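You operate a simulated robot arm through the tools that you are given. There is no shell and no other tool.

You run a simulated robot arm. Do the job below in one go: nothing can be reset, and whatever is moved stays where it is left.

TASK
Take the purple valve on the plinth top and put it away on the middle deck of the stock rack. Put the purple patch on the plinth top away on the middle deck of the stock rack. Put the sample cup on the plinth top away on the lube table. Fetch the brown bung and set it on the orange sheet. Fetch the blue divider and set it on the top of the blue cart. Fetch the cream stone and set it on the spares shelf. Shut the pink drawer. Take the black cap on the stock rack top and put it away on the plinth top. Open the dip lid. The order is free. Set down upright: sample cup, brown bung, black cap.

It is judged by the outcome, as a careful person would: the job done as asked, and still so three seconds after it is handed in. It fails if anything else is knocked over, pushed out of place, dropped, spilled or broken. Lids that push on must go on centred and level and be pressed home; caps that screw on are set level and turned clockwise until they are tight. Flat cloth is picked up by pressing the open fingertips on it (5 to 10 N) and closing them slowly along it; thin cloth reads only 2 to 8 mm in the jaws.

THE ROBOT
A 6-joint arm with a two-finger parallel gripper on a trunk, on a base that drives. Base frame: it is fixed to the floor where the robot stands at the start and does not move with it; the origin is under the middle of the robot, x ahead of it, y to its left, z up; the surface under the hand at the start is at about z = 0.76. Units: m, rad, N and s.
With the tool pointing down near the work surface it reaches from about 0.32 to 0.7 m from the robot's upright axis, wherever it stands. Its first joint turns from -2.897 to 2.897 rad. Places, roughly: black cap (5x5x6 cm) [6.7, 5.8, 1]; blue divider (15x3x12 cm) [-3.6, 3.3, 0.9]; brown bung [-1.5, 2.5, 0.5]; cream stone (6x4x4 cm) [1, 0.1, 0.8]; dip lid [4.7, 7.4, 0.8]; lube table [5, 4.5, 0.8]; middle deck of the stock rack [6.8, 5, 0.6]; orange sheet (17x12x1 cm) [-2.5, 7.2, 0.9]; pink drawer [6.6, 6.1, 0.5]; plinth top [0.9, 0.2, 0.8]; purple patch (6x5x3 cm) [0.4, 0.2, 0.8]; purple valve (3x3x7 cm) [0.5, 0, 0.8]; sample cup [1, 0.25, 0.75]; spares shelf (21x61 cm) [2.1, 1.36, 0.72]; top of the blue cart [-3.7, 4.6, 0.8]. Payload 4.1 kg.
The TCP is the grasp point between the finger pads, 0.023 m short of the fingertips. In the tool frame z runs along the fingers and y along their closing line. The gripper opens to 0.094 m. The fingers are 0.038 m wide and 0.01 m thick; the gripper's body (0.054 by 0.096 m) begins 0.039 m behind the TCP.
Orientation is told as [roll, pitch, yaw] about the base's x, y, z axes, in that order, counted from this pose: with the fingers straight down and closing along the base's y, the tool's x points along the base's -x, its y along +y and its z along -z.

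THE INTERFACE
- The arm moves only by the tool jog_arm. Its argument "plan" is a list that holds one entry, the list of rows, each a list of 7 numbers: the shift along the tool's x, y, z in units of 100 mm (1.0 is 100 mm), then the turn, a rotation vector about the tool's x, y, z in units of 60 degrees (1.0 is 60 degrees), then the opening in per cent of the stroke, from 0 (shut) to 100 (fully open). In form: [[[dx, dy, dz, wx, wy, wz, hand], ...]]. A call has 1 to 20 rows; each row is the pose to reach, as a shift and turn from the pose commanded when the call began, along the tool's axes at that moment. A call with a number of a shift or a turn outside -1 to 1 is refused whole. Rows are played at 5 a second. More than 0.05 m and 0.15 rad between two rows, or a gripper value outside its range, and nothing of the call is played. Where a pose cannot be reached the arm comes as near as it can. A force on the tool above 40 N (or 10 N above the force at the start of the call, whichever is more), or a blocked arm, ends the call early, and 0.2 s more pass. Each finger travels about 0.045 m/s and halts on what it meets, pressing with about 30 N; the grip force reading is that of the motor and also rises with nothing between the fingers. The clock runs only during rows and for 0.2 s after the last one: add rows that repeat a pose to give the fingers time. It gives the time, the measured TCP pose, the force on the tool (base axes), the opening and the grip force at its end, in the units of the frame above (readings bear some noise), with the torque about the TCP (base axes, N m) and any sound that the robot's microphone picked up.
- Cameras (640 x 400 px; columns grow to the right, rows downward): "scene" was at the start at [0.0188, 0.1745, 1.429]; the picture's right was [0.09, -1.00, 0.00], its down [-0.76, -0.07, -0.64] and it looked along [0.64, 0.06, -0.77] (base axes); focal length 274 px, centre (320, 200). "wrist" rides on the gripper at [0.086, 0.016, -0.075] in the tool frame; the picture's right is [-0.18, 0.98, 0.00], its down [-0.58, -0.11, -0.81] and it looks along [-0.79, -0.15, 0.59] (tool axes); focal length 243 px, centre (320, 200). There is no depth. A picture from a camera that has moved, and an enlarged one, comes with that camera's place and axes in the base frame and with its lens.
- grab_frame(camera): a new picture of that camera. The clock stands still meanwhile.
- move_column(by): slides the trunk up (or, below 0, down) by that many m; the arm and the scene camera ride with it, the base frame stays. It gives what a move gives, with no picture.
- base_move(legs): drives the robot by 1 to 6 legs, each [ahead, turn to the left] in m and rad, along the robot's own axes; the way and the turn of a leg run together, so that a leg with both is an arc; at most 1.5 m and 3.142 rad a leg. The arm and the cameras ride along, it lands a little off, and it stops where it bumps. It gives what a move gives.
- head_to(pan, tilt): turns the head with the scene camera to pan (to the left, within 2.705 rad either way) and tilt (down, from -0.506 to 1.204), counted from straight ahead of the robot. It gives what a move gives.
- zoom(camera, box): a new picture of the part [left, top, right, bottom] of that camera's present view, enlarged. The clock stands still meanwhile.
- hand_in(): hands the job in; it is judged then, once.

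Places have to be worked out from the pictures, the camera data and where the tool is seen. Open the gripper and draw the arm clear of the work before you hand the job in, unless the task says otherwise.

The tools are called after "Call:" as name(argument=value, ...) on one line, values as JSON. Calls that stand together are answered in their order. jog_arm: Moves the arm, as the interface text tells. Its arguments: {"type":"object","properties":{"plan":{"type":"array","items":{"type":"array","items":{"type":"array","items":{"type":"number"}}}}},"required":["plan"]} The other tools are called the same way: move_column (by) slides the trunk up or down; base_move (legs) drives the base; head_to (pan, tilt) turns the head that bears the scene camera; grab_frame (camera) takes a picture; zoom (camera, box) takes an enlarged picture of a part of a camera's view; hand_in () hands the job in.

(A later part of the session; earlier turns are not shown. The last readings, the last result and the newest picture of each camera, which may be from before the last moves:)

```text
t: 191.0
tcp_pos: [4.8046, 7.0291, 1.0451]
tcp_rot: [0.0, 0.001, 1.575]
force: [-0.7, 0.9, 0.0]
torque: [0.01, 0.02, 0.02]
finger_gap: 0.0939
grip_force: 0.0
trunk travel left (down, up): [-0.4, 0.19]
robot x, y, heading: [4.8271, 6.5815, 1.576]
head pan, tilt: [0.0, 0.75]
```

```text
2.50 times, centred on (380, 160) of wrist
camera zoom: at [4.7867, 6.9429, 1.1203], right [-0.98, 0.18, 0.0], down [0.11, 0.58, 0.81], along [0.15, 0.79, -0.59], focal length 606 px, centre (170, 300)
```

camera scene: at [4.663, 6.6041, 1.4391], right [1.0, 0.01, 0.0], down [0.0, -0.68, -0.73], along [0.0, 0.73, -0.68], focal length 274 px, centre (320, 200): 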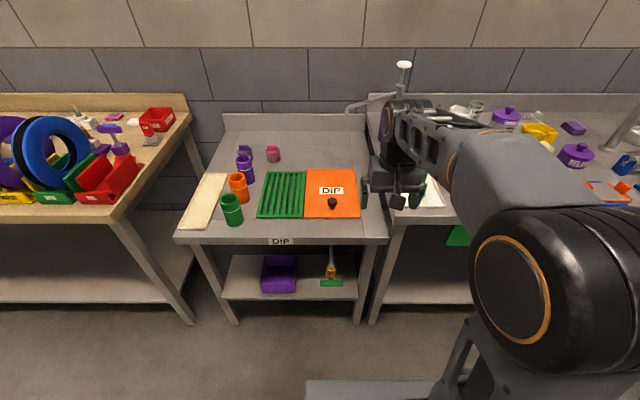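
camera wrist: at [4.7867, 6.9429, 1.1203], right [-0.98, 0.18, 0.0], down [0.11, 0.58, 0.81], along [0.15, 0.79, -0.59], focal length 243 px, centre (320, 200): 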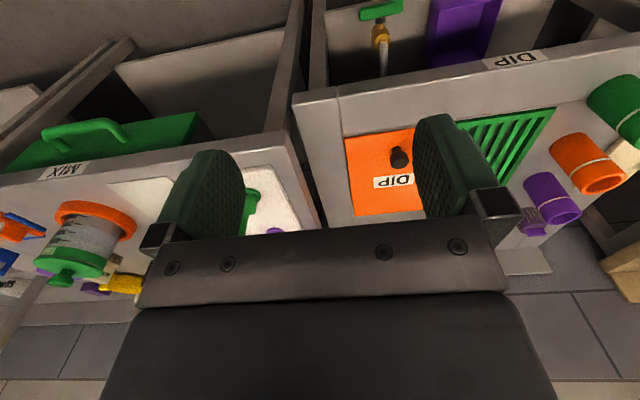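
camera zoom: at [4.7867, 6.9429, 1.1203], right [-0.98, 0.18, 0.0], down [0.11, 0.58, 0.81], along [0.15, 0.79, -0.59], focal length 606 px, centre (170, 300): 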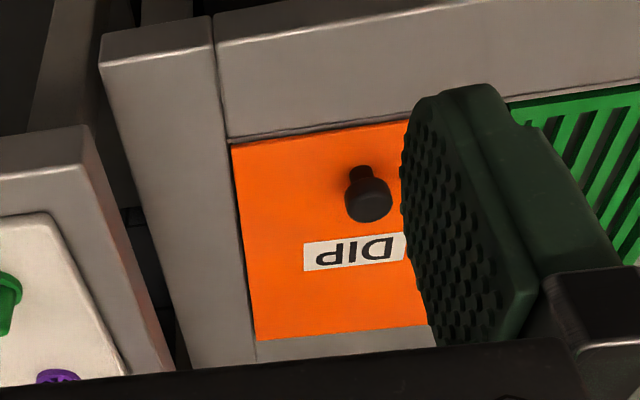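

The lid (x 4.61–4.80, y 7.21–7.47) has its mushroom knob at ≈(4.705, 7.245), 3–4 cm from the front edge, so the hinge is at the back. I drive 0.1 m closer and bring the open fingers above the knob.

Call:
base_move(legs=[[0.1, 0]])

Call:
jog_arm(plan=[[[-0.2, 0.25, 0.1, 0, 0, 0, 80], [-0.4, 0.5, 0.2, 0, 0, 0, 70], [-0.6, 0.75, 0.3, 0, 0, 0, 65], [-0.8, 1.0, 0.4, 0, 0, 0, 65], [-1.0, 1.0, 0.6, 0, 0, 0, 65]]])

Call:
grab_frame(camera="wrist")

Call:
zoom(camera="scene", box=[250, 140, 410, 240])

```text
t: 192.1
tcp_pos: [4.8041, 7.1302, 1.0456]
tcp_rot: [-0.001, 0.0, 1.574]
force: [-0.1, 0.0, 0.0]
torque: [-0.01, 0.01, 0.0]
finger_gap: 0.0939
grip_force: 0.1
trunk travel left (down, up): [-0.4, 0.19]
robot x, y, heading: [4.8273, 6.6745, 1.578]
head pan, tilt: [0.0, 0.75]
```

```text
t: 193.3
tcp_pos: [4.7043, 7.2296, 0.9845]
tcp_rot: [0.002, -0.001, 1.573]
force: [0.1, -0.4, 0.0]
torque: [-0.04, 0.01, 0.05]
finger_gap: 0.0612
grip_force: 0.2
trunk travel left (down, up): [-0.4, 0.19]
robot x, y, heading: [4.8284, 6.6776, 1.575]
head pan, tilt: [0.0, 0.75]
```

```text
taken
camera wrist: at [4.6865, 7.1421, 1.0591], right [-0.98, 0.18, 0.0], down [0.11, 0.58, 0.81], along [0.15, 0.79, -0.59], focal length 243 px, centre (320, 200)
```

wrist: 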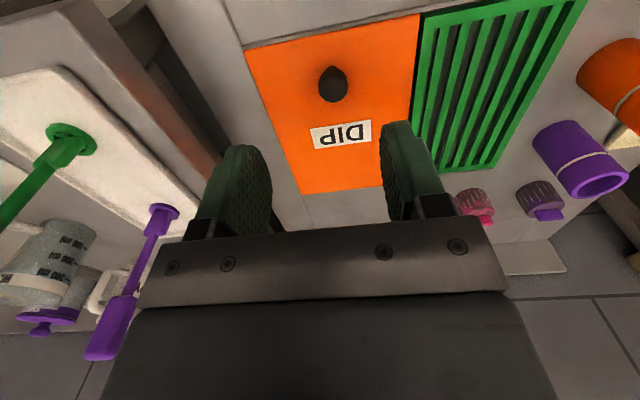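

```text
4.00 times, centred on (330, 190) of scene
camera zoom: at [4.6623, 6.7038, 1.439], right [1.0, 0.0, 0.0], down [0.0, -0.68, -0.73], along [0.0, 0.73, -0.68], focal length 1096 px, centre (280, 240)
```

zoom: 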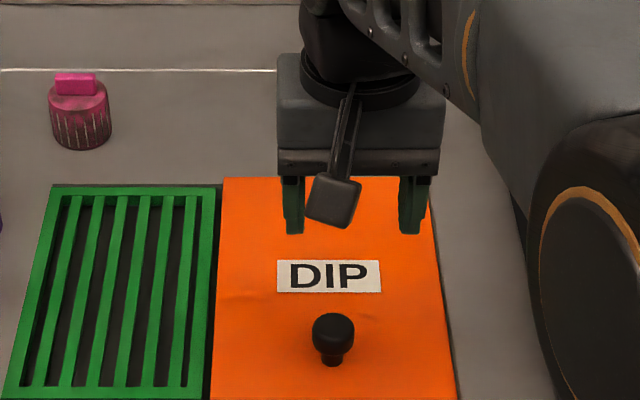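

Knob at ≈(4.702, 7.256). Moving forward 2.6 cm and lowering over it in two calls.

Call:
jog_arm(plan=[[[-0.13, 0.01, 0.25, 0, 0, 0, 65], [-0.26, 0.02, 0.5, 0, 0, 0, 65], [-0.26, 0.02, 0.8, 0, 0, 0, 65], [-0.26, 0.02, 1.0, 0, 0, 0, 65]]])

Call:
grab_frame(camera="wrist")

Call:
zoom(camera="scene", box=[250, 140, 410, 240])

```text
t: 194.3
tcp_pos: [4.7015, 7.2543, 0.8844]
tcp_rot: [0.001, 0.0, 1.573]
force: [1.4, -0.7, 1.2]
torque: [-0.01, -0.01, -0.01]
finger_gap: 0.0613
grip_force: 0.0
trunk travel left (down, up): [-0.4, 0.19]
robot x, y, heading: [4.827, 6.6809, 1.573]
head pan, tilt: [0.0, 0.75]
```

```text
taken
camera wrist: at [4.6843, 7.1675, 0.9598], right [-0.98, 0.18, 0.0], down [0.11, 0.58, 0.81], along [0.15, 0.79, -0.59], focal length 243 px, centre (320, 200)
```

wrist: 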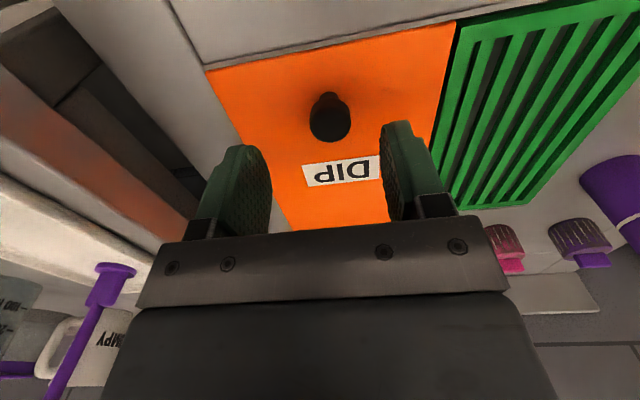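

```text
4.00 times, centred on (330, 190) of scene
camera zoom: at [4.6624, 6.7037, 1.4391], right [1.0, 0.0, 0.0], down [0.0, -0.68, -0.73], along [0.0, 0.73, -0.68], focal length 1096 px, centre (280, 240)
```

zoom: 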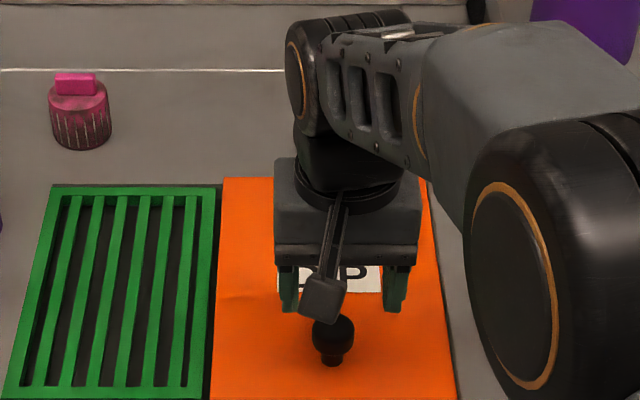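

Knob reads ≈(4.699, 7.261). Nudging 6 mm forward and lowering to TCP z ≈ 0.83.

Call:
jog_arm(plan=[[[-0.06, 0.02, 0.2, 0, 0, 0, 65], [-0.06, 0.02, 0.4, 0, 0, 0, 65], [-0.06, 0.02, 0.53, 0, 0, 0, 65], [-0.06, 0.02, 0.53, 0, 0, 0, 65]]])

Call:
grab_frame(camera="wrist")

```text
t: 195.3
tcp_pos: [4.6989, 7.2609, 0.8325]
tcp_rot: [-0.001, 0.0, 1.573]
force: [-0.2, 0.4, 0.6]
torque: [0.01, -0.01, 0.01]
finger_gap: 0.0609
grip_force: 0.1
trunk travel left (down, up): [-0.4, 0.19]
robot x, y, heading: [4.8275, 6.6789, 1.574]
head pan, tilt: [0.0, 0.75]
```

```text
taken
camera wrist: at [4.6817, 7.1742, 0.9074], right [-0.98, 0.18, 0.0], down [0.11, 0.58, 0.81], along [0.15, 0.79, -0.59], focal length 243 px, centre (320, 200)
```

wrist: 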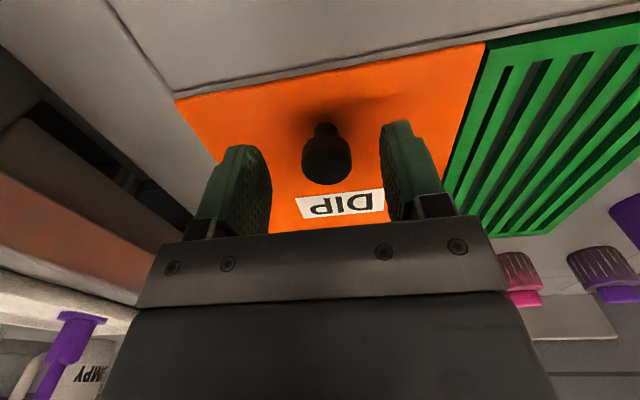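

The knob is between the pads; closing on it.

Call:
jog_arm(plan=[[[0, 0, 0, 0, 0, 0, 45], [0, 0, 0, 0, 0, 0, 25], [0, 0, 0, 0, 0, 0, 15], [0, 0, 0, 0, 0, 0, 15], [0, 0, 0, 0, 0, 0, 15]]])

```text
t: 196.5
tcp_pos: [4.6984, 7.2621, 0.8334]
tcp_rot: [0.0, 0.0, 1.573]
force: [-0.2, -0.7, 0.4]
torque: [-0.02, -0.02, 0.0]
finger_gap: 0.0144
grip_force: 0.1
trunk travel left (down, up): [-0.4, 0.19]
robot x, y, heading: [4.8268, 6.6811, 1.577]
head pan, tilt: [0.0, 0.75]
```

The fingers closed to 14 mm with no force – they missed the knob cap. Looking.

Call:
grab_frame(camera="wrist")

Call:
zoom(camera="scene", box=[270, 160, 370, 240])

```text
taken
camera wrist: at [4.6816, 7.1742, 0.9078], right [-0.98, 0.18, 0.0], down [0.11, 0.58, 0.81], along [0.15, 0.79, -0.59], focal length 243 px, centre (320, 200)
```

wrist: 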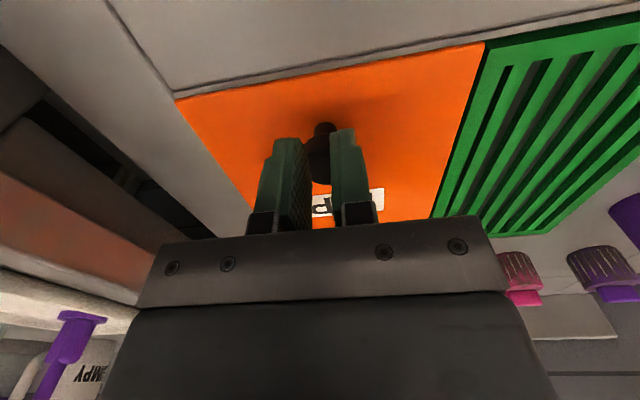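

```text
5.00 times, centred on (320, 200) of scene
camera zoom: at [4.6624, 6.7038, 1.439], right [1.0, 0.0, 0.0], down [0.0, -0.68, -0.73], along [0.0, 0.73, -0.68], focal length 1370 px, centre (320, 200)
```

zoom: 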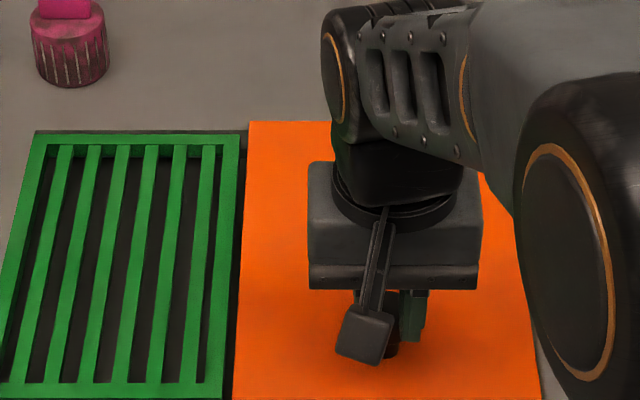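

The two camera views agree only if the lid is at z ≈ 0.77 (knob ≈ (4.702, 7.278), top ≈ 0.81), so I closed just above it. I open here, move 1.6 cm forward and lower 3 cm.

Call:
jog_arm(plan=[[[0, 0, -0.1, 0, 0, 0, 30], [0, 0, -0.1, 0, 0, 0, 50], [0, 0, -0.1, 0, 0, 0, 60], [-0.16, -0.03, -0.1, 0, 0, 0, 60], [-0.16, -0.03, 0.1, 0, 0, 0, 60], [-0.16, -0.03, 0.3, 0, 0, 0, 60]]])

Call:
grab_frame(camera="wrist")

```text
t: 197.9
tcp_pos: [4.7004, 7.2772, 0.8022]
tcp_rot: [0.001, 0.001, 1.573]
force: [0.3, 0.6, -0.2]
torque: [-0.02, 0.01, -0.01]
finger_gap: 0.0563
grip_force: 0.1
trunk travel left (down, up): [-0.4, 0.19]
robot x, y, heading: [4.8276, 6.6794, 1.571]
head pan, tilt: [0.0, 0.75]
```

```text
taken
camera wrist: at [4.6838, 7.1895, 0.8774], right [-0.98, 0.18, 0.0], down [0.11, 0.58, 0.81], along [0.15, 0.79, -0.59], focal length 243 px, centre (320, 200)
```

wrist: 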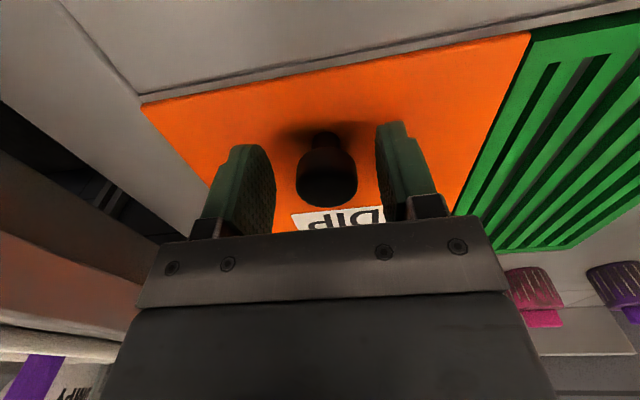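

Now the cap is between the pads. Closing again.

Call:
jog_arm(plan=[[[0, 0, 0, 0, 0, 0, 45], [0, 0, 0, 0, 0, 0, 25], [0, 0, 0, 0, 0, 0, 15], [0, 0, 0, 0, 0, 0, 15], [0, 0, 0, 0, 0, 0, 15]]])

Call:
grab_frame(camera="wrist")

```text
t: 199.1
tcp_pos: [4.7002, 7.2766, 0.8026]
tcp_rot: [-0.001, 0.0, 1.574]
force: [-6.0, 0.3, -3.1]
torque: [0.28, 0.64, 0.2]
finger_gap: 0.0339
grip_force: 45.1
trunk travel left (down, up): [-0.4, 0.19]
robot x, y, heading: [4.8243, 6.6823, 1.578]
head pan, tilt: [0.0, 0.75]
```

```text
taken
camera wrist: at [4.6828, 7.1895, 0.8774], right [-0.98, 0.18, 0.0], down [0.11, 0.58, 0.81], along [0.15, 0.79, -0.59], focal length 243 px, centre (320, 200)
```

wrist: 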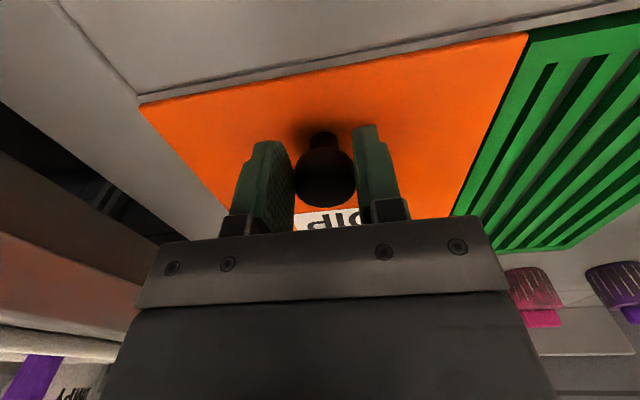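

The knob is gripped at 34 mm. Swinging it fully open will need more reach than I have from here, so I release, rise, drive 0.12 m closer and re-grip.

Call:
jog_arm(plan=[[[0, 0, 0, 0, 0, 0, 45], [0, 0, 0, 0, 0, 0, 60], [0, 0, 0, 0, 0, 0, 60], [0, 0, -0.3, 0, 0, 0, 60], [0, 0, -0.6, 0, 0, 0, 60]]])

Call:
base_move(legs=[[0.13, 0]])

Call:
grab_frame(camera="wrist")

```text
t: 200.3
tcp_pos: [4.7016, 7.277, 0.8635]
tcp_rot: [-0.002, 0.0, 1.573]
force: [0.0, 0.3, 0.3]
torque: [-0.02, 0.01, -0.03]
finger_gap: 0.0565
grip_force: 0.0
trunk travel left (down, up): [-0.4, 0.19]
robot x, y, heading: [4.8282, 6.6804, 1.574]
head pan, tilt: [0.0, 0.75]
```

```text
t: 201.6
tcp_pos: [4.7, 7.4039, 0.8627]
tcp_rot: [-0.001, 0.0, 1.576]
force: [1.3, 0.2, 0.5]
torque: [0.01, -0.01, 0.04]
finger_gap: 0.0564
grip_force: 0.1
trunk travel left (down, up): [-0.4, 0.19]
robot x, y, heading: [4.8245, 6.8061, 1.573]
head pan, tilt: [0.0, 0.75]
```

```text
taken
camera wrist: at [4.6837, 7.317, 0.9378], right [-0.98, 0.18, 0.0], down [0.11, 0.58, 0.81], along [0.15, 0.79, -0.59], focal length 243 px, centre (320, 200)
```

wrist: 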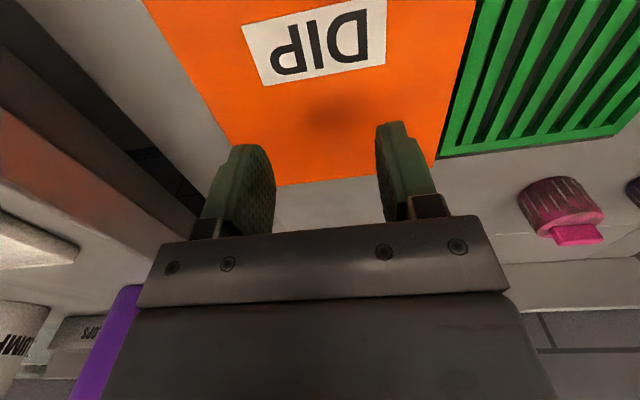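

Back edge of the lid is at y ≈ 7.505 and z ≈ 0.77. Moving back over the knob and re-gripping.

Call:
jog_arm(plan=[[[0.3, 0, 0, 0, 0, 0, 60], [0.65, 0, 0, 0, 0, 0, 60], [1.0, 0, 0, 0, 0, 0, 60]]])

Call:
jog_arm(plan=[[[0.27, 0, 0, 0, 0, 0, 60], [0.27, 0, 0.3, 0, 0, 0, 60], [0.27, 0, 0.6, 0, 0, 0, 60], [0.27, 0, 0.6, 0, 0, 0, 60]]])

Call:
grab_frame(camera="wrist")

```text
t: 202.4
tcp_pos: [4.7012, 7.3039, 0.8635]
tcp_rot: [-0.003, 0.0, 1.572]
force: [0.4, 0.3, -0.6]
torque: [0.02, -0.04, 0.02]
finger_gap: 0.0565
grip_force: 0.0
trunk travel left (down, up): [-0.4, 0.19]
robot x, y, heading: [4.8257, 6.8083, 1.574]
head pan, tilt: [0.0, 0.75]
```

```text
t: 203.4
tcp_pos: [4.7013, 7.2777, 0.8036]
tcp_rot: [-0.001, 0.0, 1.575]
force: [-1.0, 0.5, 0.2]
torque: [0.01, -0.04, -0.01]
finger_gap: 0.0566
grip_force: 0.0
trunk travel left (down, up): [-0.4, 0.19]
robot x, y, heading: [4.8263, 6.8095, 1.58]
head pan, tilt: [0.0, 0.75]
```

```text
taken
camera wrist: at [4.6837, 7.1897, 0.8777], right [-0.98, 0.18, 0.0], down [0.11, 0.58, 0.81], along [0.15, 0.79, -0.59], focal length 243 px, centre (320, 200)
```

wrist: 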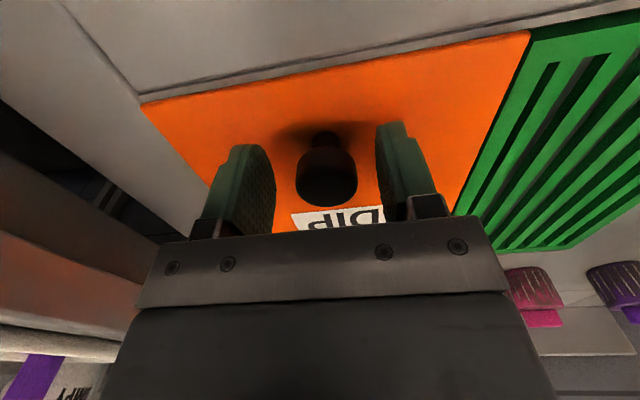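

TCP is 3 cm above the lid around the knob. I grip it moderately and lift along the hinge arc by about 10° to feel how it behaves.

Call:
jog_arm(plan=[[[0, 0, 0, 0, 0, 0, 45], [0, 0, 0, 0, 0, 0, 33], [0, 0, 0, 0, 0, 0, 33], [0, 0, 0, 0, 0, 0, 33], [-0.019, 0, -0.1, 0, 0, 0, 33], [-0.043, 0, -0.2, 0, 0, 0, 33], [-0.07, 0, -0.3, 0, 0, 0, 33], [-0.102, 0, -0.394, 0, 0, 0, 33]]])

Call:
grab_frame(camera="wrist")

Call:
zoom(camera="scene", box=[250, 140, 410, 240])

```text
t: 204.6
tcp_pos: [4.7003, 7.2766, 0.8051]
tcp_rot: [-0.003, 0.013, 1.573]
force: [-5.1, 10.9, -24.1]
torque: [0.83, 0.65, -0.01]
finger_gap: 0.0335
grip_force: 44.8
trunk travel left (down, up): [-0.4, 0.19]
robot x, y, heading: [4.8283, 6.8084, 1.577]
head pan, tilt: [0.0, 0.75]
stopped in row 6: the force on the tool passed its limit at 50 N (the readings are from after the stop); the commanded pose is now the measured one
```

```text
taken
camera wrist: at [4.6827, 7.1905, 0.8805], right [-0.98, 0.18, -0.01], down [0.1, 0.59, 0.8], along [0.15, 0.79, -0.6], focal length 243 px, centre (320, 200)
```

wrist: 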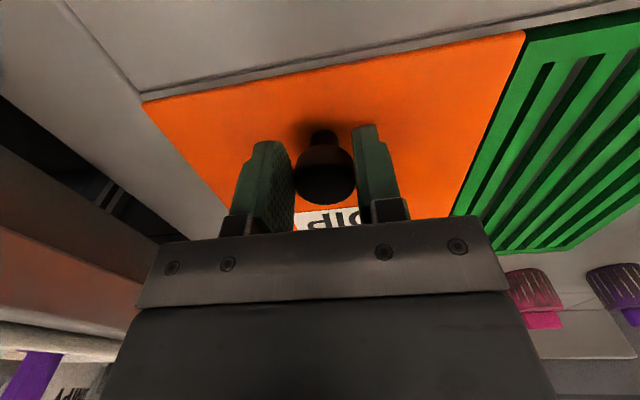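

```text
4.00 times, centred on (330, 190) of scene
camera zoom: at [4.661, 6.8339, 1.4386], right [1.0, 0.01, 0.0], down [0.0, -0.68, -0.73], along [0.0, 0.73, -0.68], focal length 1096 px, centre (280, 240)
```

zoom: 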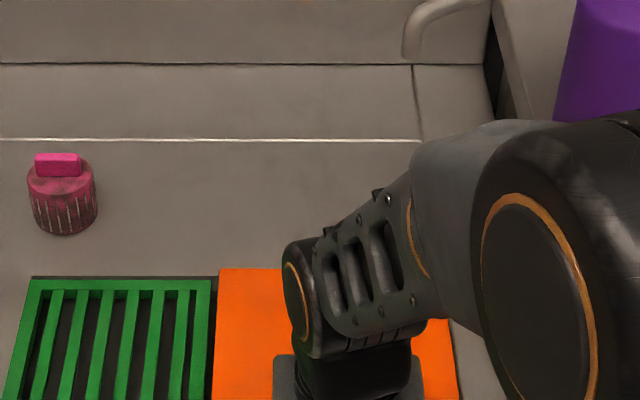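

Lifting is firmly resisted (50 N within 1.5 mm), so the lid doesn't hinge up easily – it may slide. I relax the lift, then test a gentle sideways push to the left (over the grate).

Call:
jog_arm(plan=[[[0, 0, 0.02, 0, 0, 0, 33], [0, 0, 0.02, 0, 0, 0, 33]]])

Call:
jog_arm(plan=[[[0, 0.03, 0, 0, 0, 0, 33], [0, 0.06, 0, 0, 0, 0, 33], [0, 0.1, 0, 0, 0, 0, 33]]])

```text
t: 205.2
tcp_pos: [4.7003, 7.2769, 0.8045]
tcp_rot: [-0.003, 0.012, 1.574]
force: [-6.2, 11.3, -3.6]
torque: [-1.13, 0.46, 0.18]
finger_gap: 0.0331
grip_force: 45.0
trunk travel left (down, up): [-0.4, 0.19]
robot x, y, heading: [4.8259, 6.8057, 1.574]
head pan, tilt: [0.0, 0.75]
```

```text
t: 205.9
tcp_pos: [4.6979, 7.2775, 0.8043]
tcp_rot: [-0.01, 0.012, 1.569]
force: [15.0, 6.4, 0.2]
torque: [0.0, -0.32, -0.12]
finger_gap: 0.0336
grip_force: 44.9
trunk travel left (down, up): [-0.4, 0.19]
robot x, y, heading: [4.8295, 6.8106, 1.564]
head pan, tilt: [0.0, 0.75]
stopped in row 3: the force on the tool passed its limit at 44 N (the readings are from after the stop); the commanded pose is now the measured one
```

Left is resisted too. Next a gentle test toward me (−y), then away (+y).

Call:
jog_arm(plan=[[[0, -0.02, 0, 0, 0, 0, 33], [0.03, -0.02, 0, 0, 0, 0, 33], [0.06, -0.02, 0, 0, 0, 0, 33], [0.1, -0.02, 0, 0, 0, 0, 33]]])

Call:
jog_arm(plan=[[[-0.03, 0, 0, 0, 0, 0, 33], [-0.06, 0, 0, 0, 0, 0, 33], [-0.1, 0, 0, 0, 0, 0, 33]]])

```text
t: 206.8
tcp_pos: [4.6988, 7.2762, 0.8043]
tcp_rot: [-0.005, -0.002, 1.566]
force: [-1.5, 13.6, -18.8]
torque: [0.71, 0.13, 0.0]
finger_gap: 0.0336
grip_force: 45.5
trunk travel left (down, up): [-0.4, 0.19]
robot x, y, heading: [4.8273, 6.8105, 1.567]
head pan, tilt: [0.0, 0.75]
stopped in row 4: the force on the tool passed its limit at 42 N (the readings are from after the stop); the commanded pose is now the measured one
```

```text
t: 207.6
tcp_pos: [4.7002, 7.2841, 0.8039]
tcp_rot: [-0.006, 0.003, 1.566]
force: [4.4, -1.8, -20.0]
torque: [-0.87, 0.43, -0.11]
finger_gap: 0.0332
grip_force: 45.2
trunk travel left (down, up): [-0.4, 0.19]
robot x, y, heading: [4.827, 6.812, 1.568]
head pan, tilt: [0.0, 0.75]
```

Pushing away (+y) moved 8 mm with little y-force. Checking whether the lid itself moved.

Call:
grab_frame(camera="wrist")

Call:
zoom(camera="scene", box=[250, 140, 410, 240])

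```text
taken
camera wrist: at [4.6818, 7.1957, 0.88], right [-0.98, 0.19, -0.01], down [0.11, 0.58, 0.8], along [0.15, 0.79, -0.59], focal length 243 px, centre (320, 200)
```

wrist: 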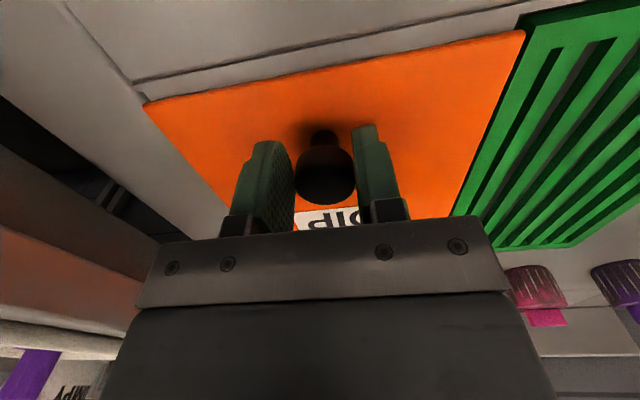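

```text
4.00 times, centred on (330, 190) of scene
camera zoom: at [4.6622, 6.8338, 1.4389], right [1.0, 0.0, 0.0], down [0.0, -0.68, -0.73], along [0.0, 0.73, -0.68], focal length 1096 px, centre (280, 240)
```

zoom: 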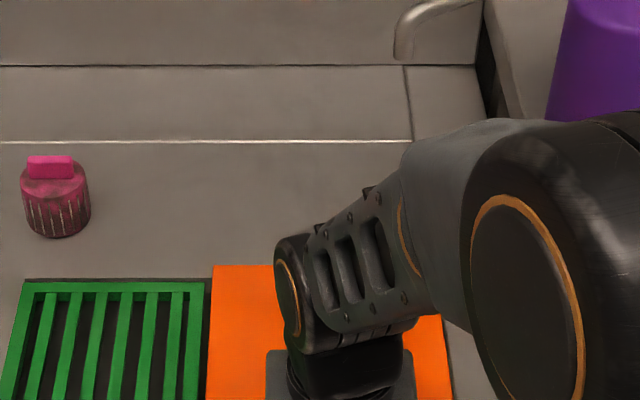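

The lid slides back (+y) – its front now stands behind the seam. I continue sliding it away from me.

Call:
jog_arm(plan=[[[-0.05, 0, 0.02, 0, 0, 0, 33], [-0.15, 0, 0.02, 0, 0, 0, 33], [-0.25, 0, 0.02, 0, 0, 0, 33], [-0.35, 0, 0.02, 0, 0, 0, 33], [-0.45, 0, 0.02, 0, 0, 0, 33], [-0.55, 0, 0.02, 0, 0, 0, 33], [-0.65, 0, 0.02, 0, 0, 0, 33], [-0.75, 0, 0.02, 0, 0, 0, 33]]])

Call:
zoom(camera="scene", box=[250, 100, 410, 240])

```text
t: 209.4
tcp_pos: [4.6991, 7.3587, 0.8042]
tcp_rot: [-0.005, -0.004, 1.57]
force: [-0.4, -0.3, -3.6]
torque: [0.29, 0.49, 0.0]
finger_gap: 0.0333
grip_force: 44.9
trunk travel left (down, up): [-0.4, 0.19]
robot x, y, heading: [4.8274, 6.8068, 1.569]
head pan, tilt: [0.0, 0.75]
```

```text
2.86 times, centred on (330, 170) of scene
camera zoom: at [4.662, 6.8329, 1.439], right [1.0, 0.0, 0.0], down [0.0, -0.68, -0.73], along [0.0, 0.73, -0.68], focal length 783 px, centre (291, 286)
```

zoom: 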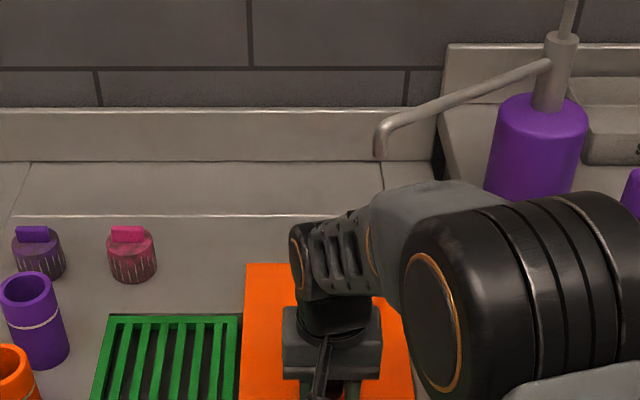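

The lid slides freely (8 cm so far), but a faucet nozzle hangs near (4.75, 7.5, 1.0) where my wrist would go. I open the fingers, tilt the tool 35° so the wrist stays back, then re-grip.

Call:
jog_arm(plan=[[[0, 0, 0, 0, 0, 0, 45], [0, 0, 0, 0, 0, 0, 55], [0, 0, 0, 0, -0.1, 0, 55], [0, 0, 0, 0, -0.2, 0, 55], [0, 0, 0, 0, -0.3, 0, 55], [0, 0, 0, 0, -0.4, 0, 55], [0, 0, 0, 0, -0.5, 0, 55], [0, 0, 0, 0, -0.58, 0, 55]]])

Call:
grab_frame(camera="wrist")

Call:
grab_frame(camera="scene")

```text
t: 211.2
tcp_pos: [4.6993, 7.3578, 0.8036]
tcp_rot: [-0.003, -0.608, 1.573]
force: [0.3, 0.5, 0.4]
torque: [0.01, 0.0, -0.01]
finger_gap: 0.0517
grip_force: 0.0
trunk travel left (down, up): [-0.4, 0.19]
robot x, y, heading: [4.8253, 6.8075, 1.57]
head pan, tilt: [0.0, 0.75]
```

```text
taken
camera wrist: at [4.6815, 7.2441, 0.8163], right [-0.98, 0.15, 0.1], down [0.11, 0.02, 0.99], along [0.15, 0.99, -0.03], focal length 243 px, centre (320, 200)
```

wrist: 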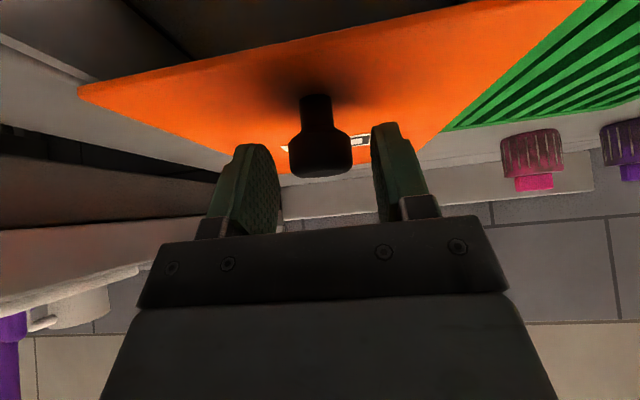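

```text
taken
camera scene: at [4.6621, 6.8327, 1.439], right [1.0, 0.0, 0.0], down [0.0, -0.68, -0.73], along [0.0, 0.73, -0.68], focal length 274 px, centre (320, 200)
```

scene: 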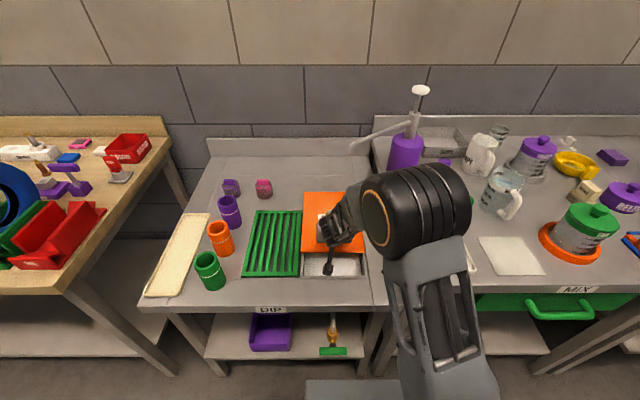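

Tilted fine, faucet well clear, basin visible. Re-gripping the knob and pushing on along +y (tool-frame combination of −x and +z).

Call:
jog_arm(plan=[[[0, 0, 0, 0, 0, 0, 42], [0, 0, 0, 0, 0, 0, 33], [0, 0, 0, 0, 0, 0, 33], [-0.082, 0, 0.057, 0, 0, 0, 33], [-0.164, 0, 0.114, 0, 0, 0, 33], [-0.246, 0, 0.171, 0, 0, 0, 33], [-0.328, 0, 0.228, 0, 0, 0, 33], [-0.41, 0, 0.286, 0, 0, 0, 33], [-0.492, 0, 0.343, 0, 0, 0, 33], [-0.574, 0, 0.4, 0, 0, 0, 33], [-0.656, 0, 0.457, 0, 0, 0, 33]]])

Call:
grab_frame(camera="scene")

```text
t: 213.6
tcp_pos: [4.6995, 7.4383, 0.8047]
tcp_rot: [-0.006, -0.605, 1.57]
force: [-1.3, -0.6, -4.5]
torque: [-0.73, 0.03, 0.01]
finger_gap: 0.0333
grip_force: 44.8
trunk travel left (down, up): [-0.4, 0.19]
robot x, y, heading: [4.8252, 6.8109, 1.569]
head pan, tilt: [0.0, 0.75]
```

```text
taken
camera scene: at [4.6619, 6.8332, 1.439], right [1.0, 0.0, 0.0], down [0.0, -0.68, -0.73], along [0.0, 0.73, -0.68], focal length 274 px, centre (320, 200)
```

scene: 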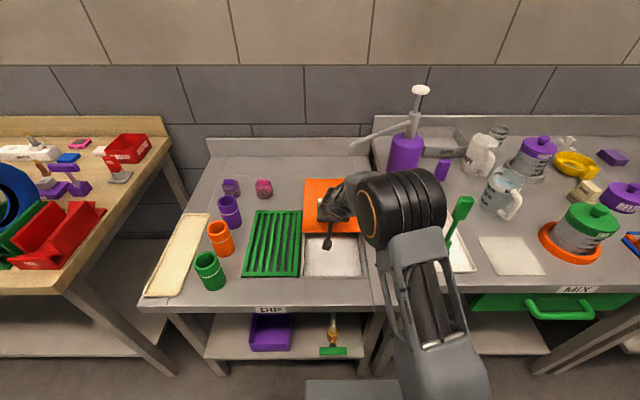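

16 cm open now and still sliding easily. Continuing until it meets its stop.

Call:
jog_arm(plan=[[[-0.082, 0, 0.057, 0, 0, 0, 33], [-0.164, 0, 0.114, 0, 0, 0, 33], [-0.246, 0, 0.171, 0, 0, 0, 33], [-0.328, 0, 0.228, 0, 0, 0, 33], [-0.41, 0, 0.286, 0, 0, 0, 33], [-0.492, 0, 0.343, 0, 0, 0, 33]]])

Call:
grab_frame(camera="scene")

```text
t: 215.0
tcp_pos: [4.6995, 7.4985, 0.8035]
tcp_rot: [-0.006, -0.61, 1.573]
force: [-6.9, -2.0, -3.4]
torque: [-0.56, 0.35, 0.03]
finger_gap: 0.0334
grip_force: 44.8
trunk travel left (down, up): [-0.4, 0.19]
robot x, y, heading: [4.8245, 6.8073, 1.569]
head pan, tilt: [0.0, 0.75]
```

```text
taken
camera scene: at [4.6613, 6.8329, 1.439], right [1.0, 0.0, 0.0], down [0.0, -0.68, -0.73], along [0.0, 0.73, -0.68], focal length 274 px, centre (320, 200)
```

scene: 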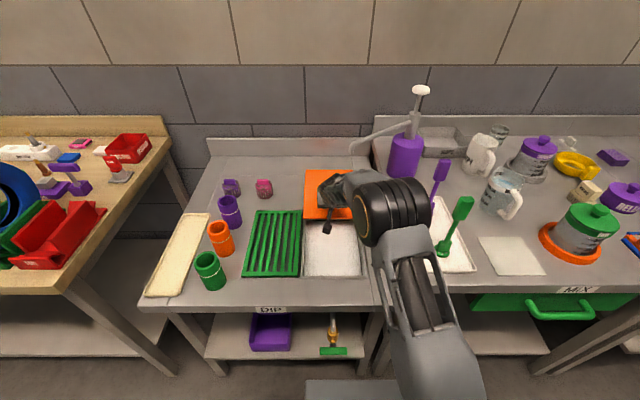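

Still free at 22 cm. A few more centimetres, watching force.

Call:
jog_arm(plan=[[[-0.082, 0, 0.057, 0, 0, 0, 33], [-0.164, 0, 0.114, 0, 0, 0, 33], [-0.246, 0, 0.171, 0, 0, 0, 33], [-0.328, 0, 0.228, 0, 0, 0, 33], [-0.41, 0, 0.286, 0, 0, 0, 33]]])

Call:
zoom(camera="scene", box=[230, 80, 450, 290])

```text
t: 216.2
tcp_pos: [4.6988, 7.5451, 0.804]
tcp_rot: [-0.008, -0.605, 1.571]
force: [-14.3, -26.1, -1.3]
torque: [-0.13, 0.46, 0.22]
finger_gap: 0.0331
grip_force: 45.1
trunk travel left (down, up): [-0.4, 0.19]
robot x, y, heading: [4.8243, 6.8086, 1.571]
head pan, tilt: [0.0, 0.75]
```

```text
1.90 times, centred on (340, 185) of scene
camera zoom: at [4.6604, 6.8294, 1.439], right [1.0, 0.0, 0.0], down [0.0, -0.68, -0.73], along [0.0, 0.73, -0.68], focal length 522 px, centre (282, 229)
```

zoom: 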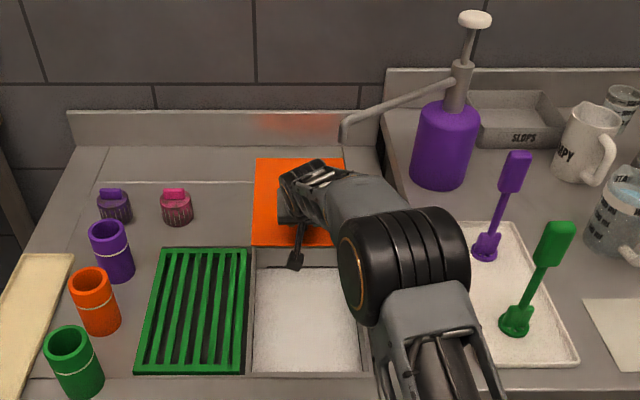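

The lid is fully open (26.6 cm, resting at its stop; −26 N). I relax 2 mm, release the knob, and back out along the tool axis, clear of the pump bottle spout.

Call:
jog_arm(plan=[[[0.025, 0, -0.017, 0, 0, 0, 33], [0.025, 0, -0.017, 0, 0, 0, 45], [0.025, 0, -0.017, 0, 0, 0, 60], [0.025, 0, -0.017, 0, 0, 0, 60], [0.025, 0, -0.3, 0, 0, 0, 60], [0.025, 0, -0.6, 0, 0, 0, 60], [0.1, 0, -0.9, 0, 0, 0, 60]]])

Call:
zoom(camera="scene", box=[230, 80, 450, 290])

```text
t: 217.8
tcp_pos: [4.6973, 7.4879, 0.8717]
tcp_rot: [-0.005, -0.609, 1.57]
force: [-0.4, 0.1, -0.1]
torque: [0.01, -0.01, 0.0]
finger_gap: 0.0567
grip_force: 0.1
trunk travel left (down, up): [-0.4, 0.19]
robot x, y, heading: [4.8258, 6.8053, 1.571]
head pan, tilt: [0.0, 0.75]
```

```text
1.90 times, centred on (340, 185) of scene
camera zoom: at [4.6619, 6.8327, 1.439], right [1.0, 0.0, 0.0], down [0.0, -0.68, -0.73], along [0.0, 0.73, -0.68], focal length 522 px, centre (282, 229)
```

zoom: 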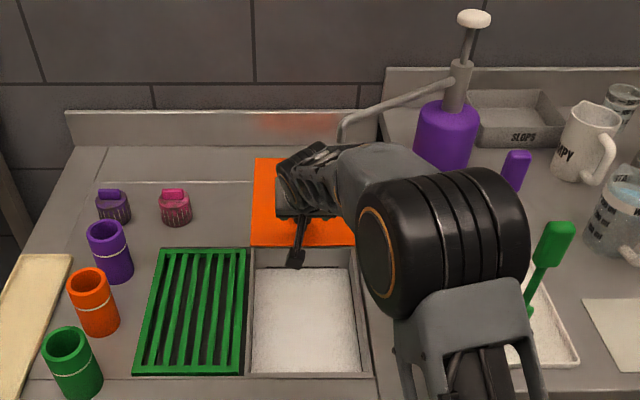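

The lid stays open. Retreating the hand and straightening the tool.

Call:
jog_arm(plan=[[[0.13, 0, -0.25, 0, 0, 0, 70], [0.27, 0, -0.5, 0, 0, 0, 80], [0.4, 0, -0.75, 0, 0, 0, 90], [0.535, 0, -0.98, 0, 0, 0, 90], [0.535, 0, -0.98, 0, 0.12, 0, 90], [0.535, 0, -0.98, 0, 0.24, 0, 90], [0.535, 0, -0.98, 0, 0.36, 0, 90], [0.535, 0, -0.98, 0, 0.48, 0, 90], [0.535, 0, -0.98, 0, 0.582, 0, 90]]])

Call:
jog_arm(plan=[[[0.0, -0.2, -0.3, 0, 0, 0, 90], [0.0, -0.5, -0.6, 0, 0, 0, 90], [0.0, -0.8, -0.9, 0, 0, 0, 90], [0, -1.0, -1.0, 0, 0, 0, 90]]])

Call:
grab_frame(camera="scene")

```text
t: 219.8
tcp_pos: [4.6995, 7.389, 0.9232]
tcp_rot: [-0.005, 0.002, 1.568]
force: [0.3, -0.1, 0.0]
torque: [0.02, -0.03, 0.01]
finger_gap: 0.0845
grip_force: 0.1
trunk travel left (down, up): [-0.4, 0.19]
robot x, y, heading: [4.8275, 6.8104, 1.57]
head pan, tilt: [0.0, 0.75]
```

```text
t: 220.8
tcp_pos: [4.7999, 7.3892, 1.0222]
tcp_rot: [-0.003, 0.001, 1.567]
force: [-0.3, -0.2, -0.3]
torque: [0.0, 0.0, 0.0]
finger_gap: 0.0848
grip_force: 0.0
trunk travel left (down, up): [-0.4, 0.19]
robot x, y, heading: [4.8255, 6.8094, 1.565]
head pan, tilt: [0.0, 0.75]
```

```text
taken
camera scene: at [4.6621, 6.8326, 1.439], right [1.0, 0.0, 0.0], down [0.0, -0.68, -0.73], along [0.0, 0.73, -0.68], focal length 274 px, centre (320, 200)
```

scene: 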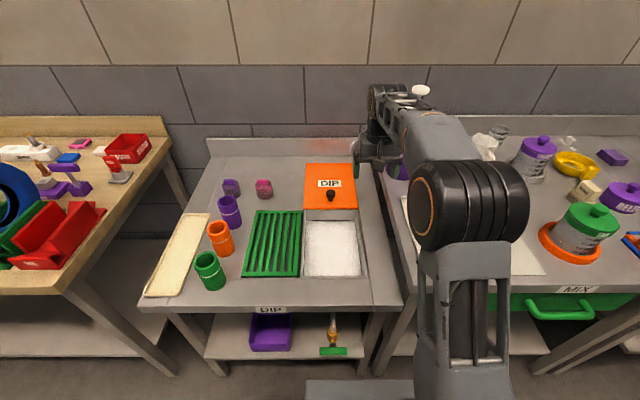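

The dip lid is open with everything else undisturbed. I back straight away from the table, turn to face +x, and look at the pink drawer and black cap.

Call:
base_move(legs=[[-0.65, 0], [0, -1.571], [0.6, 0]])

Call:
head_to(pan=0.0, tilt=0.55)

Call:
grab_frame(camera="scene")

Call:
zoom(camera="scene", box=[220, 60, 460, 240])

```text
t: 231.2
tcp_pos: [6.002, 6.1723, 1.0222]
tcp_rot: [-0.003, -0.001, -0.02]
force: [0.4, -0.3, -0.2]
torque: [0.01, -0.02, 0.03]
finger_gap: 0.0845
grip_force: 0.1
trunk travel left (down, up): [-0.4, 0.19]
robot x, y, heading: [5.4173, 6.1537, -0.02]
head pan, tilt: [0.0, 0.75]
```

```text
t: 231.9
tcp_pos: [6.0023, 6.173, 1.022]
tcp_rot: [-0.003, 0.001, -0.022]
force: [0.1, 0.5, 0.1]
torque: [0.02, 0.01, -0.01]
finger_gap: 0.0845
grip_force: 0.1
trunk travel left (down, up): [-0.4, 0.19]
robot x, y, heading: [5.4242, 6.1547, -0.016]
head pan, tilt: [0.0, 0.55]
```

```text
taken
camera scene: at [5.4557, 6.3229, 1.4564], right [-0.02, -1.0, 0.0], down [-0.52, 0.01, -0.85], along [0.85, -0.02, -0.52], focal length 274 px, centre (320, 200)
```

scene: 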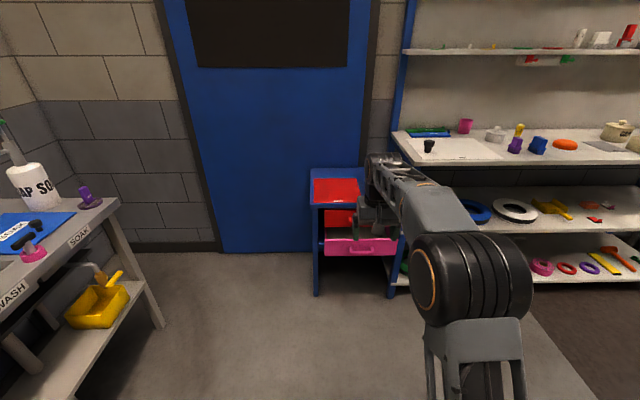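

```text
2.22 times, centred on (340, 150) of scene
camera zoom: at [5.4557, 6.3229, 1.4564], right [-0.02, -1.0, 0.0], down [-0.52, 0.01, -0.85], along [0.85, -0.02, -0.52], focal length 609 px, centre (276, 311)
```

zoom: 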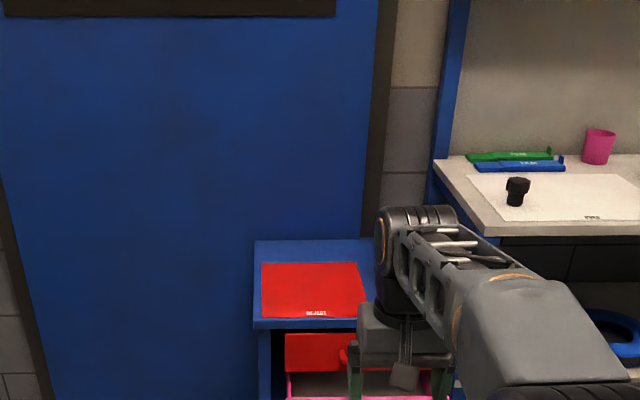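

The pink drawer's front stands out at about x ≈ 6.54, y 5.89–6.28, z ≈ 0.5 (cabinet face ≈ 6.64); the black cap is on the rack top near (6.68, 5.78). I drive closer and look at the drawer.

Call:
base_move(legs=[[0.45, 0.01]])

Call:
head_to(pan=0.0, tilt=0.85)

Call:
grab_frame(camera="scene")

Call:
grab_frame(camera="wrist")

```text
t: 234.7
tcp_pos: [6.4509, 6.1683, 1.0222]
tcp_rot: [-0.003, 0.001, -0.016]
force: [-0.8, 1.1, 0.1]
torque: [-0.01, 0.0, 0.0]
finger_gap: 0.0846
grip_force: 0.1
trunk travel left (down, up): [-0.4, 0.19]
robot x, y, heading: [5.8706, 6.1491, -0.015]
head pan, tilt: [0.0, 0.55]
```

```text
t: 235.5
tcp_pos: [6.4512, 6.1681, 1.0221]
tcp_rot: [-0.004, 0.001, -0.016]
force: [-0.5, 0.7, 0.1]
torque: [-0.03, 0.02, -0.03]
finger_gap: 0.0846
grip_force: 0.1
trunk travel left (down, up): [-0.4, 0.19]
robot x, y, heading: [5.8714, 6.1452, -0.013]
head pan, tilt: [0.0, 0.85]
```

```text
taken
camera scene: at [5.8937, 6.3159, 1.4311], right [-0.01, -1.0, 0.0], down [-0.75, 0.01, -0.66], along [0.66, -0.01, -0.75], focal length 274 px, centre (320, 200)
```

scene: 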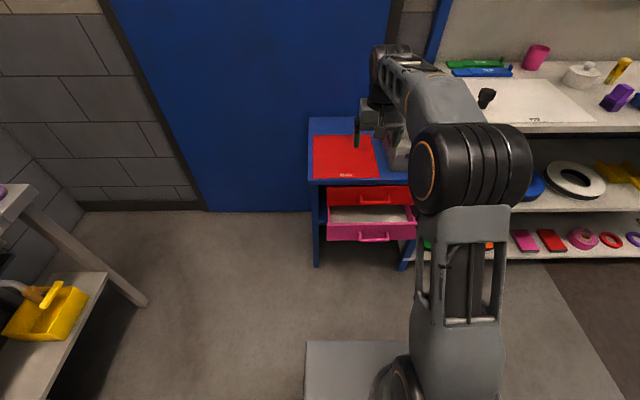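

```text
taken
camera wrist: at [6.3645, 6.1856, 1.0972], right [0.2, 0.98, 0.0], down [0.58, -0.11, 0.81], along [0.79, -0.16, -0.59], focal length 243 px, centre (320, 200)
```

wrist: 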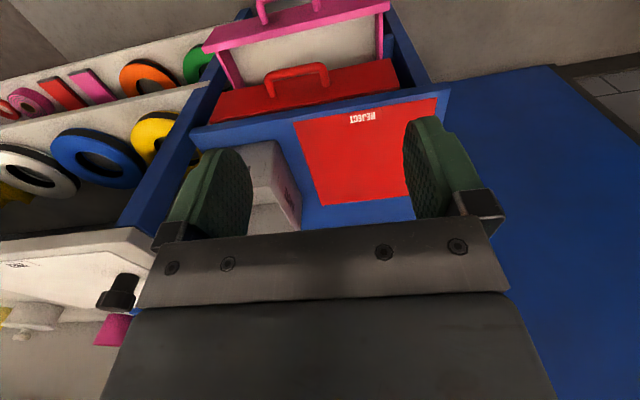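

The pink front is at x ≈ 6.515, z 0.46–0.56, y 5.89–6.28, with the red drawer above. I'll push at y ≈ 6.20 with closed fingers tilted 45° forward: first retract, close, and lower the trunk.

Call:
jog_arm(plan=[[[0.25, 0.08, 0, 0, 0, 0, 60], [0.5, 0.16, 0, 0, 0, 0, 30], [0.75, 0.24, 0, 0, 0, 0, 5], [1.0, 0.32, 0, 0, 0, 0, 2], [1.0, 0.32, 0, 0, 0, 0, 2]]])

Call:
move_column(by=-0.35)

Call:
jog_arm(plan=[[[0, 0, 0, 0, -0.12, 0, 2], [0, 0, 0, 0, -0.24, 0, 2], [0, 0, 0, 0, -0.36, 0, 2], [0, 0, 0, 0, -0.48, 0, 2], [0, 0, 0, 0, -0.6, 0, 2], [0, 0, 0, 0, -0.75, 0, 2]]])

Call:
grab_frame(camera="wrist")

Call:
grab_frame(camera="scene")

```text
t: 236.7
tcp_pos: [6.3545, 6.2003, 1.0221]
tcp_rot: [-0.003, 0.0, -0.015]
force: [-0.7, -0.3, 0.3]
torque: [0.03, -0.02, 0.0]
finger_gap: 0.0019
grip_force: 0.1
trunk travel left (down, up): [-0.4, 0.19]
robot x, y, heading: [5.8674, 6.1479, -0.013]
head pan, tilt: [0.0, 0.85]
```

```text
t: 240.1
tcp_pos: [6.3537, 6.201, 0.6714]
tcp_rot: [-0.002, 0.001, -0.015]
force: [-1.6, -0.3, 0.1]
torque: [0.01, 0.01, -0.01]
finger_gap: 0.0017
grip_force: 0.0
trunk travel left (down, up): [-0.05, 0.54]
robot x, y, heading: [5.8718, 6.154, -0.011]
head pan, tilt: [0.0, 0.85]
```

```text
refused: row 6 steps farther than a row can; nothing moved
```

```text
taken
camera wrist: at [6.2668, 6.2181, 0.7464], right [0.2, 0.98, 0.0], down [0.58, -0.11, 0.81], along [0.79, -0.16, -0.59], focal length 243 px, centre (320, 200)
```

wrist: 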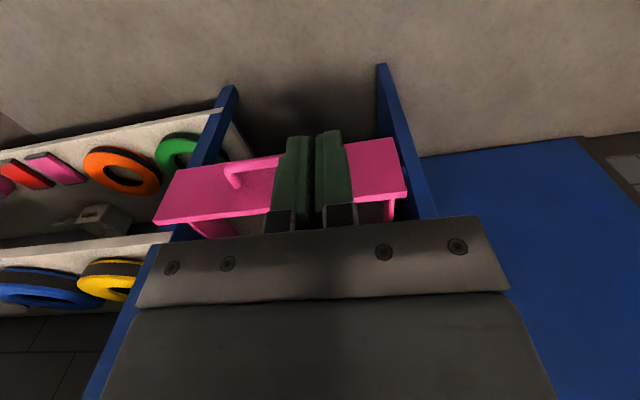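

```text
taken
camera scene: at [5.8936, 6.3159, 1.081], right [-0.01, -1.0, 0.0], down [-0.75, 0.01, -0.66], along [0.66, -0.01, -0.75], focal length 274 px, centre (320, 200)
```

scene: 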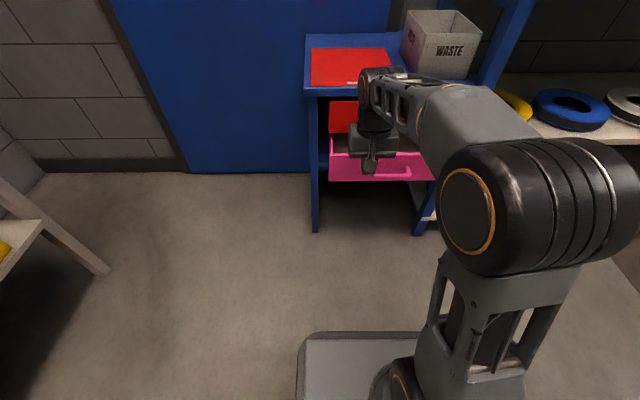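

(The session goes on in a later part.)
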